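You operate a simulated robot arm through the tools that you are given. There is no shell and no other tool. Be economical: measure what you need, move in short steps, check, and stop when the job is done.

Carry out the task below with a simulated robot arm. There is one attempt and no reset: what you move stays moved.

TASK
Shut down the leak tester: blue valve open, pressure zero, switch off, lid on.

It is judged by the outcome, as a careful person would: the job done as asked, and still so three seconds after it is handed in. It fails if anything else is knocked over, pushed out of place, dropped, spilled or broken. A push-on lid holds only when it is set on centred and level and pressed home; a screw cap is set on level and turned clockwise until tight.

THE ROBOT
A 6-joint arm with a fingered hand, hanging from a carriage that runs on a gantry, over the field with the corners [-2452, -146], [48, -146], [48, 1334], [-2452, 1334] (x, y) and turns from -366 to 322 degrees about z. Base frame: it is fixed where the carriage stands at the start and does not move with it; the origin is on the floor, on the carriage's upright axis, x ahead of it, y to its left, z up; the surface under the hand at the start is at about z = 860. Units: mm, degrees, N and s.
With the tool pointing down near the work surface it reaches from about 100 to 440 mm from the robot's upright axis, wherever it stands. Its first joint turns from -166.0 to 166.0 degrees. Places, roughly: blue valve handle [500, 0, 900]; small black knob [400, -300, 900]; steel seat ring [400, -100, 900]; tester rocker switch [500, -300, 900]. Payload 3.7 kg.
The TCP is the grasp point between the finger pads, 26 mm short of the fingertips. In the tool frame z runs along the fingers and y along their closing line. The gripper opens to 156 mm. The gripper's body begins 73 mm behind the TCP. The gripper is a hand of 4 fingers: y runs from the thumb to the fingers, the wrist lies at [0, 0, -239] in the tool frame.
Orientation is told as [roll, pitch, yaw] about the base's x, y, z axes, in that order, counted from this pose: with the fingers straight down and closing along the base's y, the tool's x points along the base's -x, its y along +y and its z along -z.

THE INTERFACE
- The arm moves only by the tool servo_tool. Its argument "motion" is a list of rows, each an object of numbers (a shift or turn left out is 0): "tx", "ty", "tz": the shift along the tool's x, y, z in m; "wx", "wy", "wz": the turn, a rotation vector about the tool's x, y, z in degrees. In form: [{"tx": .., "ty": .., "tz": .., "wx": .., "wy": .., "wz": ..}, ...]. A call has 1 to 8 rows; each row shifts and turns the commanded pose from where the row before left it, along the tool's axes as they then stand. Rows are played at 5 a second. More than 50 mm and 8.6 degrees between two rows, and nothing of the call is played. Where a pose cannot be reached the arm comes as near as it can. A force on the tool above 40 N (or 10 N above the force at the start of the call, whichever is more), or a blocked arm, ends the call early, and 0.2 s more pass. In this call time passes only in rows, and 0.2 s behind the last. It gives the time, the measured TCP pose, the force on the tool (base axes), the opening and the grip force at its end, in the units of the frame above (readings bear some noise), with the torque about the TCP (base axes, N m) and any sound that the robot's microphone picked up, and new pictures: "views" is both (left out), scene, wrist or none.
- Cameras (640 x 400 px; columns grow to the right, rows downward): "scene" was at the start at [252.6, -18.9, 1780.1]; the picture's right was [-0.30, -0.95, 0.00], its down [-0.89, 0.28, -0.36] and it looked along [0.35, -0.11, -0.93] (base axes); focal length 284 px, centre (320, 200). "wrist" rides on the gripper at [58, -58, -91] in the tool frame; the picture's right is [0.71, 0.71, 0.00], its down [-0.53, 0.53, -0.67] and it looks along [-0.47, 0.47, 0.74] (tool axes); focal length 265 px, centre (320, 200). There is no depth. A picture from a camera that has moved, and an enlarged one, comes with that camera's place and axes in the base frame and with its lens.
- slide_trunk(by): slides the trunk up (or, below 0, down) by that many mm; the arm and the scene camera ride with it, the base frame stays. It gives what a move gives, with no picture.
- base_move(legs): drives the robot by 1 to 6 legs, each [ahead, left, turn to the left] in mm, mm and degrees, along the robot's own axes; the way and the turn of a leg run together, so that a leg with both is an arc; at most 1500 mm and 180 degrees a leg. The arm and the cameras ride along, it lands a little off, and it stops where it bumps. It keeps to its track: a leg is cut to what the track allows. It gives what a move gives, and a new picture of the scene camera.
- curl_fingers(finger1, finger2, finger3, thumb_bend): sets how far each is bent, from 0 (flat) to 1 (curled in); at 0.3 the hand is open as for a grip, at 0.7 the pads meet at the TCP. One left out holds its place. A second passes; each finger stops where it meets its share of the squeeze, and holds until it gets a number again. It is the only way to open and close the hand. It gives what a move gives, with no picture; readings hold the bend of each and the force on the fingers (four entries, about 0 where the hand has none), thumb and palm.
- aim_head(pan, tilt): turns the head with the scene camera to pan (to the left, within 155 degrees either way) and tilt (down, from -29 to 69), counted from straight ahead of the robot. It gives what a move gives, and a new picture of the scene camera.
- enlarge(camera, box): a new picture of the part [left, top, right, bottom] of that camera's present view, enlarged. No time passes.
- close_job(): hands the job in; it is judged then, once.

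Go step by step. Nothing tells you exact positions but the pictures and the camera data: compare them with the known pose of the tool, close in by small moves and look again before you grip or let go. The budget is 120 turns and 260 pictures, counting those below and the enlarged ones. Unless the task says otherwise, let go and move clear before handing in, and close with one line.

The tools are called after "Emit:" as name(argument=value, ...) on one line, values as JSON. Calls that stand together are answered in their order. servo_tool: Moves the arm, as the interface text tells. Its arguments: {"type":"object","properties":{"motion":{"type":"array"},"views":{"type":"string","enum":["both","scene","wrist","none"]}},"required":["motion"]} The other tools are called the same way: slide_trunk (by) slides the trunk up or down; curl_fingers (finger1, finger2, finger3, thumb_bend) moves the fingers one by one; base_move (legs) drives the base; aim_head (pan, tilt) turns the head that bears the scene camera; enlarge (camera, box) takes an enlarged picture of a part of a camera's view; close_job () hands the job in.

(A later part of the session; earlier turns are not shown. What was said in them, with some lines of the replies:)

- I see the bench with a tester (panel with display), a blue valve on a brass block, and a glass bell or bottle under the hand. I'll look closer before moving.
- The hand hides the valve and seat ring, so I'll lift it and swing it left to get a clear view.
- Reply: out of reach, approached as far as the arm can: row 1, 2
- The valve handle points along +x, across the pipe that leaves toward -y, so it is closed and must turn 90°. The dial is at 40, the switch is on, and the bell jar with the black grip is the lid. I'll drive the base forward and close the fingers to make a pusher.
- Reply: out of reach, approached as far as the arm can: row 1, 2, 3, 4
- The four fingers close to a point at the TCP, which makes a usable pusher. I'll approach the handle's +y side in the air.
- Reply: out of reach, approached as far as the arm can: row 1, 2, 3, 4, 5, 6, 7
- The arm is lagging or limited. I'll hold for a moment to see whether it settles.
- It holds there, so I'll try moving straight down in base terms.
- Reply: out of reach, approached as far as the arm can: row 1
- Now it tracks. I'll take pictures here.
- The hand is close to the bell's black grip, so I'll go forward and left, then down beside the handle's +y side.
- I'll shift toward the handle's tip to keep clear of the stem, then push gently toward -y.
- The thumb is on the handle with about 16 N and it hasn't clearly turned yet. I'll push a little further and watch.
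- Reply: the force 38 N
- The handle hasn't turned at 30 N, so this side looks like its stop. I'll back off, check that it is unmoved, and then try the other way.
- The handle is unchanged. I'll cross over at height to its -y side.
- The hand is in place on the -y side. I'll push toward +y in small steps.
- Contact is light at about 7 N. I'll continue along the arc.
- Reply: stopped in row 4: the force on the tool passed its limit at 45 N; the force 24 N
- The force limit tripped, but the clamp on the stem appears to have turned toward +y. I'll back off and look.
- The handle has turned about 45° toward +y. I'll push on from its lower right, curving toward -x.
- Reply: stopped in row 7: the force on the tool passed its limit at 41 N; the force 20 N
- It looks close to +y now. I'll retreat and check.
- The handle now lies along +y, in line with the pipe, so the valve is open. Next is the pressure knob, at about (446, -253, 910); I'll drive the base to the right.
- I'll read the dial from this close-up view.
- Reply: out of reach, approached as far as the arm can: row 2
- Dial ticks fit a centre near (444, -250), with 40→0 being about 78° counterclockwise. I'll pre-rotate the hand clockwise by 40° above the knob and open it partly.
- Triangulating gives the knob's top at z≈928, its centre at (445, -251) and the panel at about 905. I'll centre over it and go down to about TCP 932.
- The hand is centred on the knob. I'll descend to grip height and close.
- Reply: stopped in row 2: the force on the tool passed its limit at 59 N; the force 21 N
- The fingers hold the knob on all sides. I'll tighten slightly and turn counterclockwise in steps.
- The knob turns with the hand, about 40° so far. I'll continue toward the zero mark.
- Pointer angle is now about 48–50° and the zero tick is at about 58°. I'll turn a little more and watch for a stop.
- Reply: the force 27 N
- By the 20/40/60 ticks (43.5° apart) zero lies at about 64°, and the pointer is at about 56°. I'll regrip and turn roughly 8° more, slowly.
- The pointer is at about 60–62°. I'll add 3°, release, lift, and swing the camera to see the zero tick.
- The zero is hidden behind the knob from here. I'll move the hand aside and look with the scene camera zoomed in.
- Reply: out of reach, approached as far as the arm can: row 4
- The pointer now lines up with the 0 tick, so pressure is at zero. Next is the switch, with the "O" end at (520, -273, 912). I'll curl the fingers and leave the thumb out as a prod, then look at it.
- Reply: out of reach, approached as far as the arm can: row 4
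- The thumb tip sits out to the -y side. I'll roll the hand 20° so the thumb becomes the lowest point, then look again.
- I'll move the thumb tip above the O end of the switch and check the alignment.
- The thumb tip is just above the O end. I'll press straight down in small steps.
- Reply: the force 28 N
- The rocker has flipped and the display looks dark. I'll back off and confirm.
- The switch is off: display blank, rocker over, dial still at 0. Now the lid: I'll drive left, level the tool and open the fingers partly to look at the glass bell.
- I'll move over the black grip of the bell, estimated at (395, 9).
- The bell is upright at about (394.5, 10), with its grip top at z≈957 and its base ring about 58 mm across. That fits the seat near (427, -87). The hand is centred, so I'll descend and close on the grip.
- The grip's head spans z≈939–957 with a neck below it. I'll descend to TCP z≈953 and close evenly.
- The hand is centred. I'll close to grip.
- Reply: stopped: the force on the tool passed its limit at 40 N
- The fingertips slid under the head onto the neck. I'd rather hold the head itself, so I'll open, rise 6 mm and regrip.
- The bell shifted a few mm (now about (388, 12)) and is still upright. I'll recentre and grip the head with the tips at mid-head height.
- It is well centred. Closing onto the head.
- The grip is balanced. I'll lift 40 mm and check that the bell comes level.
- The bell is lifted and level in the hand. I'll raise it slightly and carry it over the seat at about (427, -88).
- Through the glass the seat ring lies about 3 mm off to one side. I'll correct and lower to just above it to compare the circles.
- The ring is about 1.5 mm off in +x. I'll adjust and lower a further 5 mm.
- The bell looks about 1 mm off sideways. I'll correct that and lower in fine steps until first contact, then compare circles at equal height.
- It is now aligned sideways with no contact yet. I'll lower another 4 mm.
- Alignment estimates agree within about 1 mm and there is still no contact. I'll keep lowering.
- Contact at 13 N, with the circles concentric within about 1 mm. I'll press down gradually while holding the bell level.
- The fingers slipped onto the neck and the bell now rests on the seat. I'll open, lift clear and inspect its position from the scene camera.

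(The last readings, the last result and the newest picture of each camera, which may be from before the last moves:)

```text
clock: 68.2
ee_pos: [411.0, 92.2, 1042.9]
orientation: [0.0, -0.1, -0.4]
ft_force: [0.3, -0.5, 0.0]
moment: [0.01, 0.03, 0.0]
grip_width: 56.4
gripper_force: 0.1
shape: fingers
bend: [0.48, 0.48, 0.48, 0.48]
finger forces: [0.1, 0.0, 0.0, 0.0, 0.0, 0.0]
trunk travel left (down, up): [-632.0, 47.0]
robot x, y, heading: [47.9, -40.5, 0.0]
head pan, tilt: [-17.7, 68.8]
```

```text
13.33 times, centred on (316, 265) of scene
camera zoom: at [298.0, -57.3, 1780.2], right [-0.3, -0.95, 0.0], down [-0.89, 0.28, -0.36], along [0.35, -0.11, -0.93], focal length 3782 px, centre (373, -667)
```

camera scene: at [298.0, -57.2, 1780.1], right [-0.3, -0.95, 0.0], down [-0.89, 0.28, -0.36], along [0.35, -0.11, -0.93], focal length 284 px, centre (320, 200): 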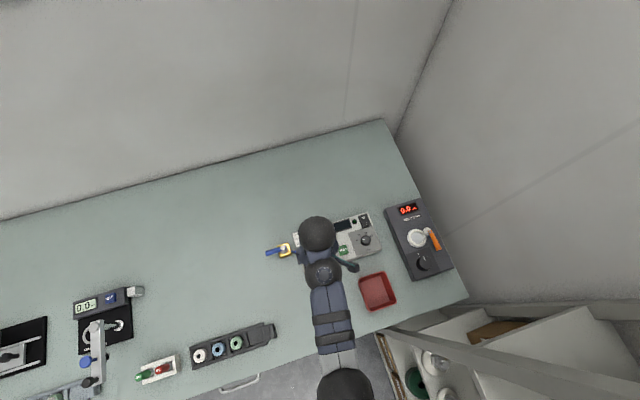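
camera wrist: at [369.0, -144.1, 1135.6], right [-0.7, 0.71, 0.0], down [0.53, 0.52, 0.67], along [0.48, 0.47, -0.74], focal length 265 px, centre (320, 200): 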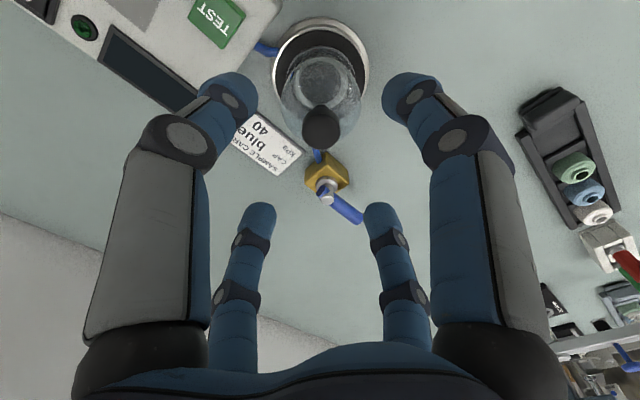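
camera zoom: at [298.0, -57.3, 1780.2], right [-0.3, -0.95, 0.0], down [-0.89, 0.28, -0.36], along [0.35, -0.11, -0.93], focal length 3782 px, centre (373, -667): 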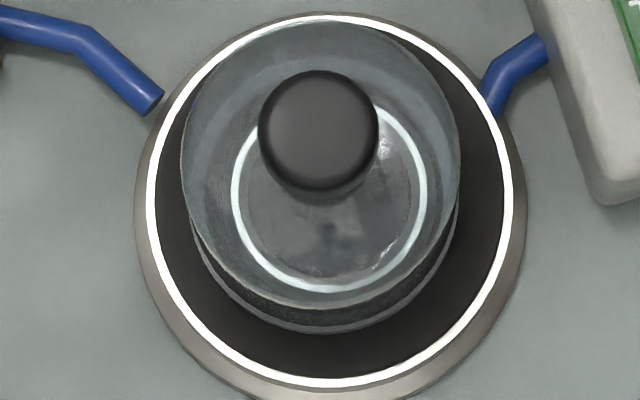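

Seen from above, the bell stands upright and about 1 mm off the seat centre. It now needs pressing home. I'll close the fingers and come down on its top at about (427.5, -86.5, 978).

Emit:
curl_fingers(finger1=0.7, finger2=0.7, finger3=0.7, thumb_bend=0.7)

Emit:
servo_tool(motion=[{"ty": -0.045, "tx": -0.005}, {"ty": -0.045, "tx": -0.005}, {"ty": -0.045, "tx": -0.006}, {"ty": -0.0435}, {"tz": 0.018}, {"tz": 0.015}, {}])

Emit:
enlarge(camera="wrist", box=[240, 80, 400, 180])

```text
clock: 69.2
ee_pos: [409.6, 92.1, 1043.8]
orientation: [0.0, -0.1, -0.3]
ft_force: [-0.3, -0.6, 1.0]
moment: [0.0, -0.01, -0.03]
grip_width: 0.3
gripper_force: 0.2
shape: fingers
bend: [0.69, 0.69, 0.69, 0.69]
finger forces: [0.0, 0.0, 0.1, 0.1, 0.0, 0.1]
trunk travel left (down, up): [-632.0, 47.0]
robot x, y, heading: [44.6, -37.8, -0.0]
head pan, tilt: [-17.7, 68.8]
```

```text
clock: 70.8
ee_pos: [424.9, -85.8, 1011.2]
orientation: [0.1, -0.1, -0.4]
ft_force: [0.9, -0.6, -0.5]
moment: [-0.01, 0.04, 0.01]
grip_width: 0.0
gripper_force: 0.1
shape: fingers
bend: [0.69, 0.69, 0.69, 0.69]
finger forces: [0.1, 0.0, 0.1, 0.0, 0.0, 0.0]
trunk travel left (down, up): [-632.0, 47.0]
robot x, y, heading: [41.9, -34.8, 0.0]
head pan, tilt: [-17.7, 68.8]
camera scene: at [298.0, -57.2, 1780.1], right [-0.3, -0.95, 0.0], down [-0.89, 0.28, -0.36], along [0.35, -0.11, -0.93], focal length 284 px, centre (320, 200)
camera wrist: at [365.9, -143.3, 1103.4], right [-0.7, 0.71, 0.0], down [0.53, 0.52, 0.67], along [0.48, 0.47, -0.74], focal length 265 px, centre (320, 200)
```

scene: 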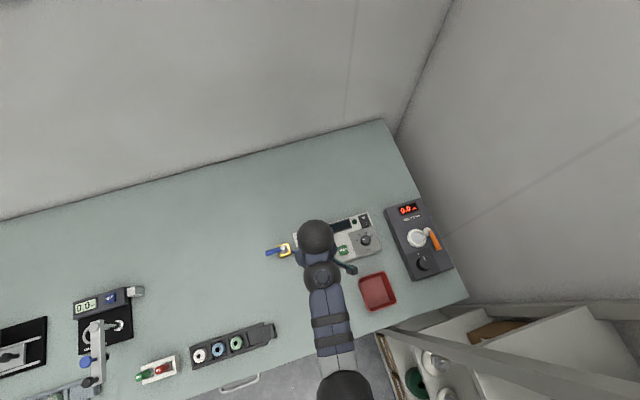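
wrist: 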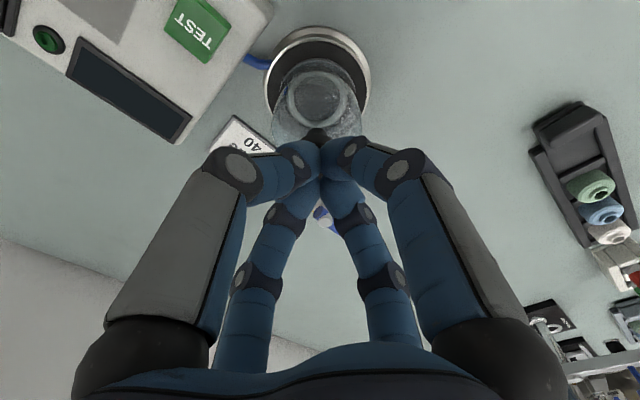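

```text
4.00 times, centred on (320, 130) of wrist
camera zoom: at [365.9, -143.3, 1103.4], right [-0.7, 0.71, 0.0], down [0.53, 0.52, 0.67], along [0.48, 0.47, -0.74], focal length 1062 px, centre (320, 480)
```

zoom: 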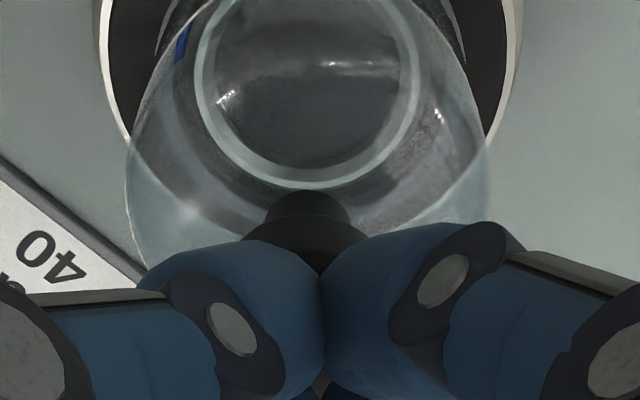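

The tip is about 2 mm off the bell axis. I'll correct and lower to contact.

Emit:
servo_tool(motion=[{"tx": -0.0022, "ty": -0.0014}, {"tz": 0.004}, {"tz": 0.003}, {"tz": 0.002}, {"tz": 0.002}, {}], views="wrist")

Emit:
enlarge(camera="wrist", box=[240, 80, 400, 180])

```text
clock: 72.0
ee_pos: [429.5, -87.3, 1005.4]
orientation: [-0.1, -0.7, -0.3]
ft_force: [-4.5, -0.1, 25.6]
moment: [0.08, 0.2, 0.02]
grip_width: 0.0
gripper_force: 17.6
shape: fingers
bend: [0.71, 0.69, 0.69, 0.69]
finger forces: [17.1, 10.3, 8.3, 0.0, 0.0, 0.0]
trunk travel left (down, up): [-632.0, 47.0]
robot x, y, heading: [49.7, -35.4, -0.2]
head pan, tilt: [-17.7, 68.8]
stopped in row 6: the force on the tool passed its limit at 43 N (the readings are from after the stop); the commanded pose is now the measured one
camera wrist: at [370.7, -144.7, 1096.6], right [-0.7, 0.71, -0.01], down [0.52, 0.52, 0.67], along [0.48, 0.47, -0.74], focal length 265 px, centre (320, 200)
```

wrist: 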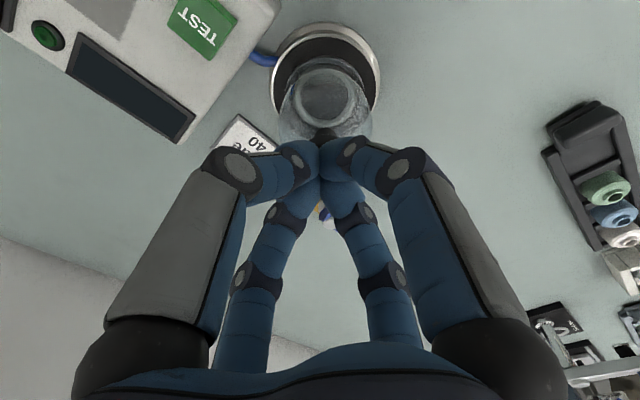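

```text
4.00 times, centred on (320, 130) of wrist
camera zoom: at [370.7, -144.7, 1096.6], right [-0.7, 0.71, -0.01], down [0.52, 0.52, 0.67], along [0.48, 0.47, -0.74], focal length 1062 px, centre (320, 480)
```

zoom: 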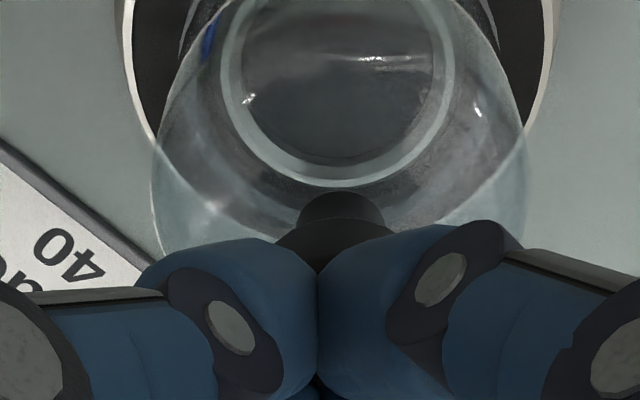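

It was pressed to about 43 N with no slip visible. I'll retreat and compare its height and centring from above.

Emit:
servo_tool(motion=[{"tz": -0.02}, {"tz": -0.018}, {"ty": 0.045}, {"ty": 0.045}, {"ty": 0.045}, {"ty": 0.045, "tx": 0.02}], views="none")

Emit:
enlarge(camera="scene", box=[292, 250, 340, 280])

```text
clock: 73.5
ee_pos: [410.8, 93.1, 1039.6]
orientation: [-0.1, -0.5, -0.3]
ft_force: [0.2, 0.7, 1.4]
moment: [0.02, 0.01, 0.01]
grip_width: 0.2
gripper_force: 0.1
shape: fingers
bend: [0.69, 0.69, 0.69, 0.69]
finger forces: [0.1, 0.1, 0.0, 0.0, 0.1, 0.0]
trunk travel left (down, up): [-632.0, 47.0]
robot x, y, heading: [42.1, -38.9, 0.0]
head pan, tilt: [-17.7, 68.8]
```

```text
13.33 times, centred on (316, 265) of scene
camera zoom: at [297.9, -57.3, 1780.2], right [-0.3, -0.95, 0.0], down [-0.89, 0.28, -0.36], along [0.35, -0.11, -0.93], focal length 3782 px, centre (373, -667)
```

zoom: 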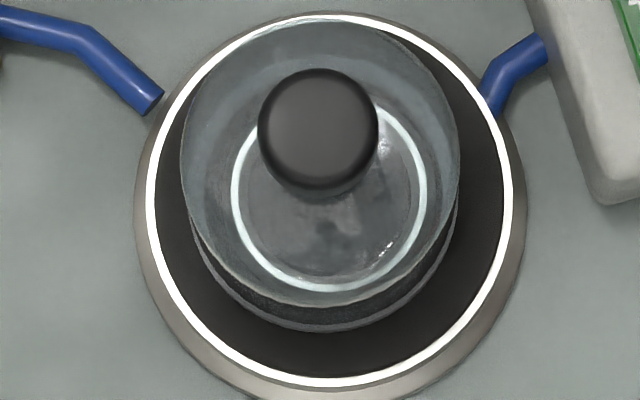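

The bell hardly moved under the press and sits centred within about 1 mm. I'll take a low side view with the wrist camera to check that it is level and down on the seat.

Emit:
servo_tool(motion=[{"tx": 0.04, "ty": -0.02}, {"tx": 0.04, "ty": -0.02}, {"tx": 0.03, "ty": -0.02, "tz": 0.03}, {"tz": 0.04, "wy": -8}, {"wy": -8}, {"wy": -8}])

Emit:
enlarge(camera="wrist", box=[0, 0, 240, 150])

```text
clock: 74.8
ee_pos: [309.7, 39.0, 1040.1]
orientation: [0.1, -21.0, -0.4]
ft_force: [0.7, 0.0, 0.3]
moment: [-0.02, 0.03, -0.02]
grip_width: 0.2
gripper_force: 0.1
shape: fingers
bend: [0.69, 0.69, 0.69, 0.69]
finger forces: [0.0, 0.1, 0.0, 0.1, 0.1, 0.1]
out of reach, approached as far as the arm can: row 4, 5, 6
trunk travel left (down, up): [-632.0, 47.0]
robot x, y, heading: [43.8, -37.8, -0.1]
head pan, tilt: [-17.7, 68.8]
camera scene: at [297.9, -57.2, 1780.1], right [-0.3, -0.95, 0.0], down [-0.89, 0.28, -0.36], along [0.35, -0.11, -0.93], focal length 284 px, centre (320, 200)
camera wrist: at [222.9, -19.1, 1106.0], right [-0.66, 0.71, -0.25], down [0.26, 0.52, 0.81], along [0.71, 0.47, -0.53], focal length 265 px, centre (320, 200)
```

scene: 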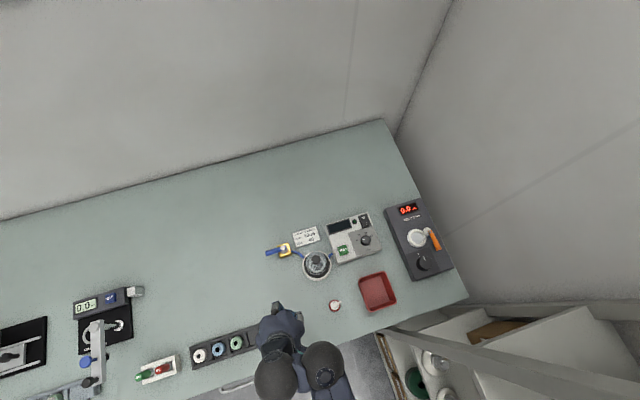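
wrist: 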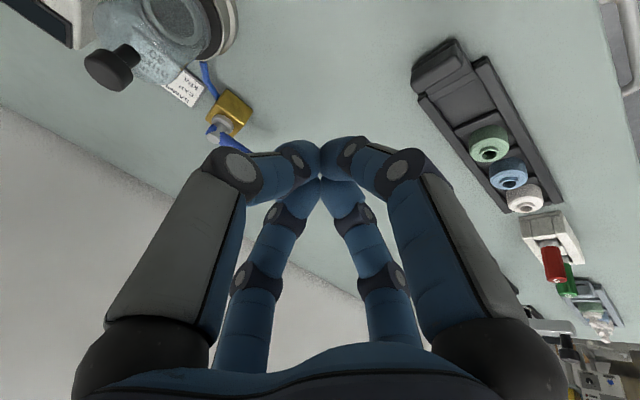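

```text
2.67 times, centred on (120, 75) of wrist
camera zoom: at [222.9, -19.1, 1106.0], right [-0.66, 0.71, -0.25], down [0.26, 0.52, 0.81], along [0.71, 0.47, -0.53], focal length 708 px, centre (853, 533)
```

zoom: 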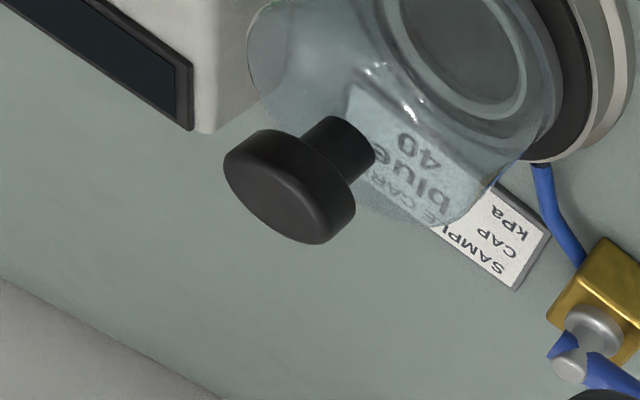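

I'll lower the viewpoint for a flatter look.

Emit:
servo_tool(motion=[{"tz": 0.033, "tx": 0.02}, {"tz": 0.033, "tx": 0.015}, {"tz": 0.02, "tx": 0.01}, {"ty": 0.03}], views="wrist")

Emit:
enlarge(camera="wrist", box=[40, 0, 280, 150])

```text
clock: 75.8
ee_pos: [304.8, 66.0, 1041.8]
orientation: [-0.1, -20.9, -0.2]
ft_force: [0.3, 0.0, -0.3]
moment: [-0.02, -0.05, 0.01]
grip_width: 0.2
gripper_force: 0.0
shape: fingers
bend: [0.69, 0.69, 0.69, 0.69]
finger forces: [0.0, 0.0, 0.0, 0.0, 0.1, 0.0]
out of reach, approached as far as the arm can: row 1, 2, 3
trunk travel left (down, up): [-632.0, 47.0]
robot x, y, heading: [43.1, -39.3, 0.3]
head pan, tilt: [-17.7, 68.8]
camera wrist: at [217.9, 9.8, 1106.8], right [-0.66, 0.71, -0.25], down [0.25, 0.53, 0.81], along [0.71, 0.47, -0.53], focal length 265 px, centre (320, 200)
```

wrist: 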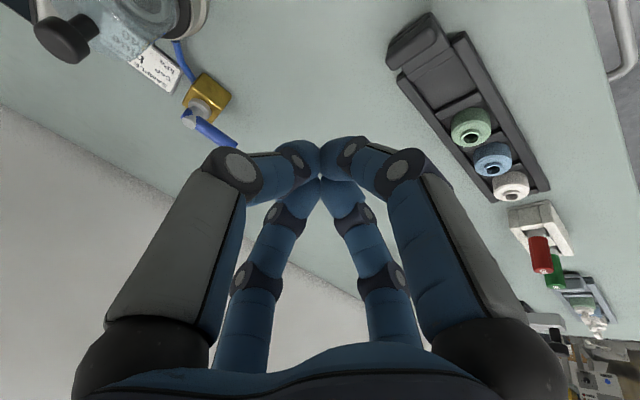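

```text
2.67 times, centred on (160, 75) of wrist
camera zoom: at [217.9, 9.8, 1106.8], right [-0.66, 0.71, -0.25], down [0.25, 0.53, 0.81], along [0.71, 0.47, -0.53], focal length 708 px, centre (747, 533)
```

zoom: 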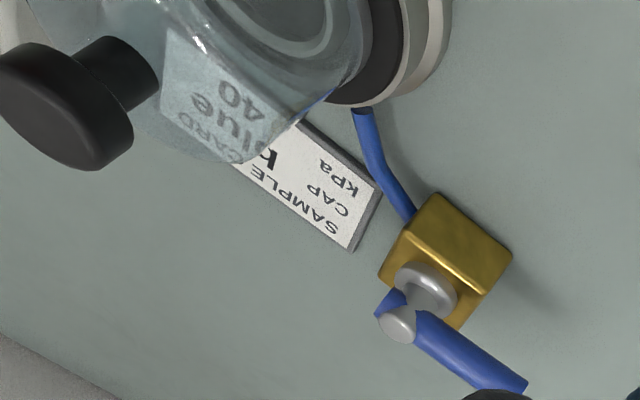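

I can't get the wrist lower here. I'll back the base away so the head camera sees the bell at a shallower angle.

Emit:
base_move(legs=[[-700, 0, 0]])

Emit:
slide_trunk(by=-350)

Emit:
aim_head(pan=-2, tilt=33)

```text
clock: 79.7
ee_pos: [-397.1, 66.6, 1040.9]
orientation: [-0.1, -20.9, 0.0]
ft_force: [-1.1, -0.2, -0.2]
moment: [0.02, -0.01, 0.03]
grip_width: 0.2
gripper_force: 0.1
shape: fingers
bend: [0.69, 0.69, 0.69, 0.69]
finger forces: [0.1, 0.1, 0.1, 0.1, 0.1, 0.1]
trunk travel left (down, up): [-632.0, 47.0]
robot x, y, heading: [-656.2, -39.0, 0.4]
head pan, tilt: [-17.7, 68.8]
camera scene: at [-404.1, -57.9, 1780.1], right [-0.3, -0.95, 0.0], down [-0.89, 0.28, -0.36], along [0.35, -0.11, -0.93], focal length 284 px, centre (320, 200)
```

scene: 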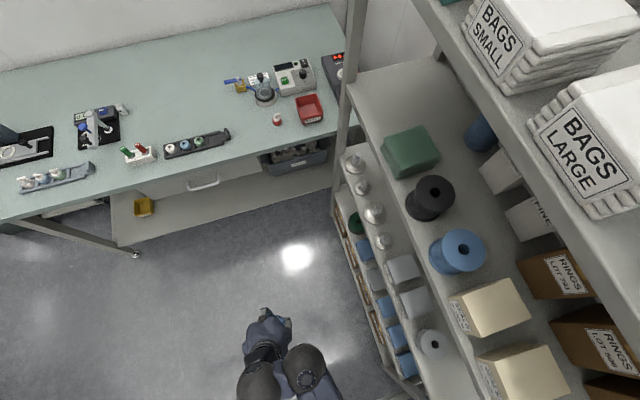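

```text
clock: 83.1
ee_pos: [-395.7, 66.0, 691.3]
orientation: [-0.1, -21.0, 0.1]
ft_force: [-0.4, 1.3, -0.3]
moment: [-0.02, 0.0, 0.02]
grip_width: 0.2
gripper_force: 0.0
shape: fingers
bend: [0.69, 0.69, 0.69, 0.69]
finger forces: [0.0, 0.0, 0.0, 0.1, 0.0, 0.0]
trunk travel left (down, up): [-282.0, 397.0]
robot x, y, heading: [-657.3, -40.2, 0.6]
head pan, tilt: [-17.7, 68.8]
```

```text
clock: 84.1
ee_pos: [-397.5, 66.5, 691.3]
orientation: [0.0, -21.0, 0.1]
ft_force: [0.1, 0.2, 0.0]
moment: [0.03, -0.02, 0.0]
grip_width: 0.0
gripper_force: 0.0
shape: fingers
bend: [0.69, 0.69, 0.69, 0.69]
finger forces: [0.0, 0.1, 0.1, 0.0, 0.1, 0.0]
trunk travel left (down, up): [-282.0, 397.0]
robot x, y, heading: [-653.3, -39.6, 0.4]
head pan, tilt: [-2.0, 33.0]
camera scene: at [-368.4, -43.8, 1476.8], right [-0.03, -1.0, 0.0], down [-0.55, 0.02, -0.84], along [0.84, -0.02, -0.55], focal length 284 px, centre (320, 200)
```

scene: 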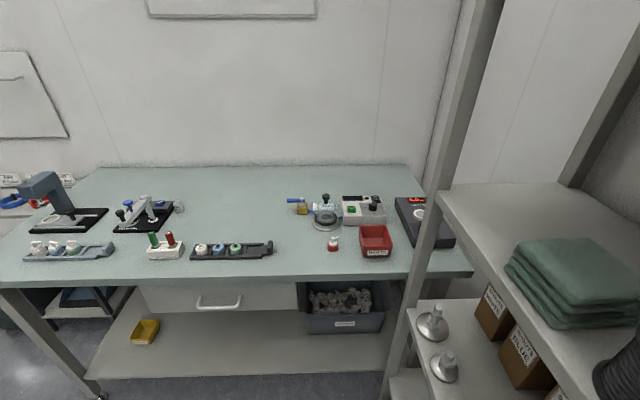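

Emit:
enlarge(camera="scene", box=[301, 188, 349, 236])

Emit:
enlarge(camera="scene", box=[280, 180, 450, 280])

```text
8.33 times, centred on (325, 212) of scene
camera zoom: at [-368.4, -43.8, 1476.8], right [-0.03, -1.0, 0.0], down [-0.55, 0.02, -0.84], along [0.84, -0.02, -0.55], focal length 2364 px, centre (278, 100)
```

zoom: 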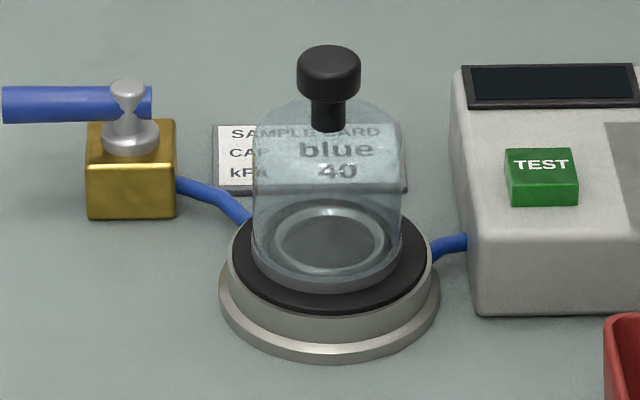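

```text
3.76 times, centred on (365, 230) of scene
camera zoom: at [-368.4, -43.8, 1476.8], right [-0.03, -1.0, 0.0], down [-0.55, 0.02, -0.84], along [0.84, -0.02, -0.55], focal length 1068 px, centre (151, 87)
```

zoom: 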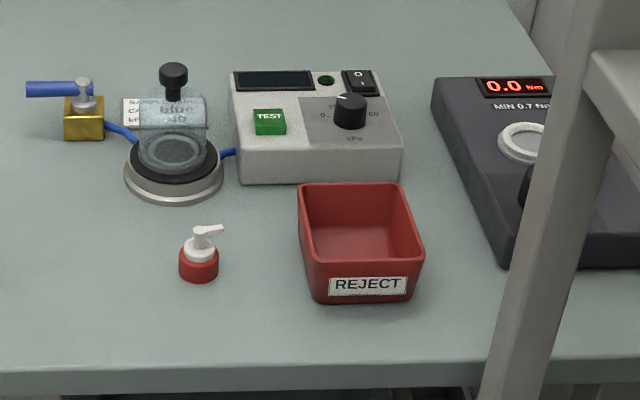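

The side view shows the bell level and flat on the seat gasket, within about 2 mm of centre. The valve is in line with the pipe, the dial is at 0 and the display is dark. Nothing else has moved and the hand is clear, so I'm handing in.

Emit:
close_job()

```text
The job is handed in.
```

The leak tester is shut down: blue valve open, pressure dial at 0, switch off with the display dark, and the glass bell lid level on its seat, within about 2 mm of centre and pressed down at about 43 N. No click was heard when the lid was pressed.
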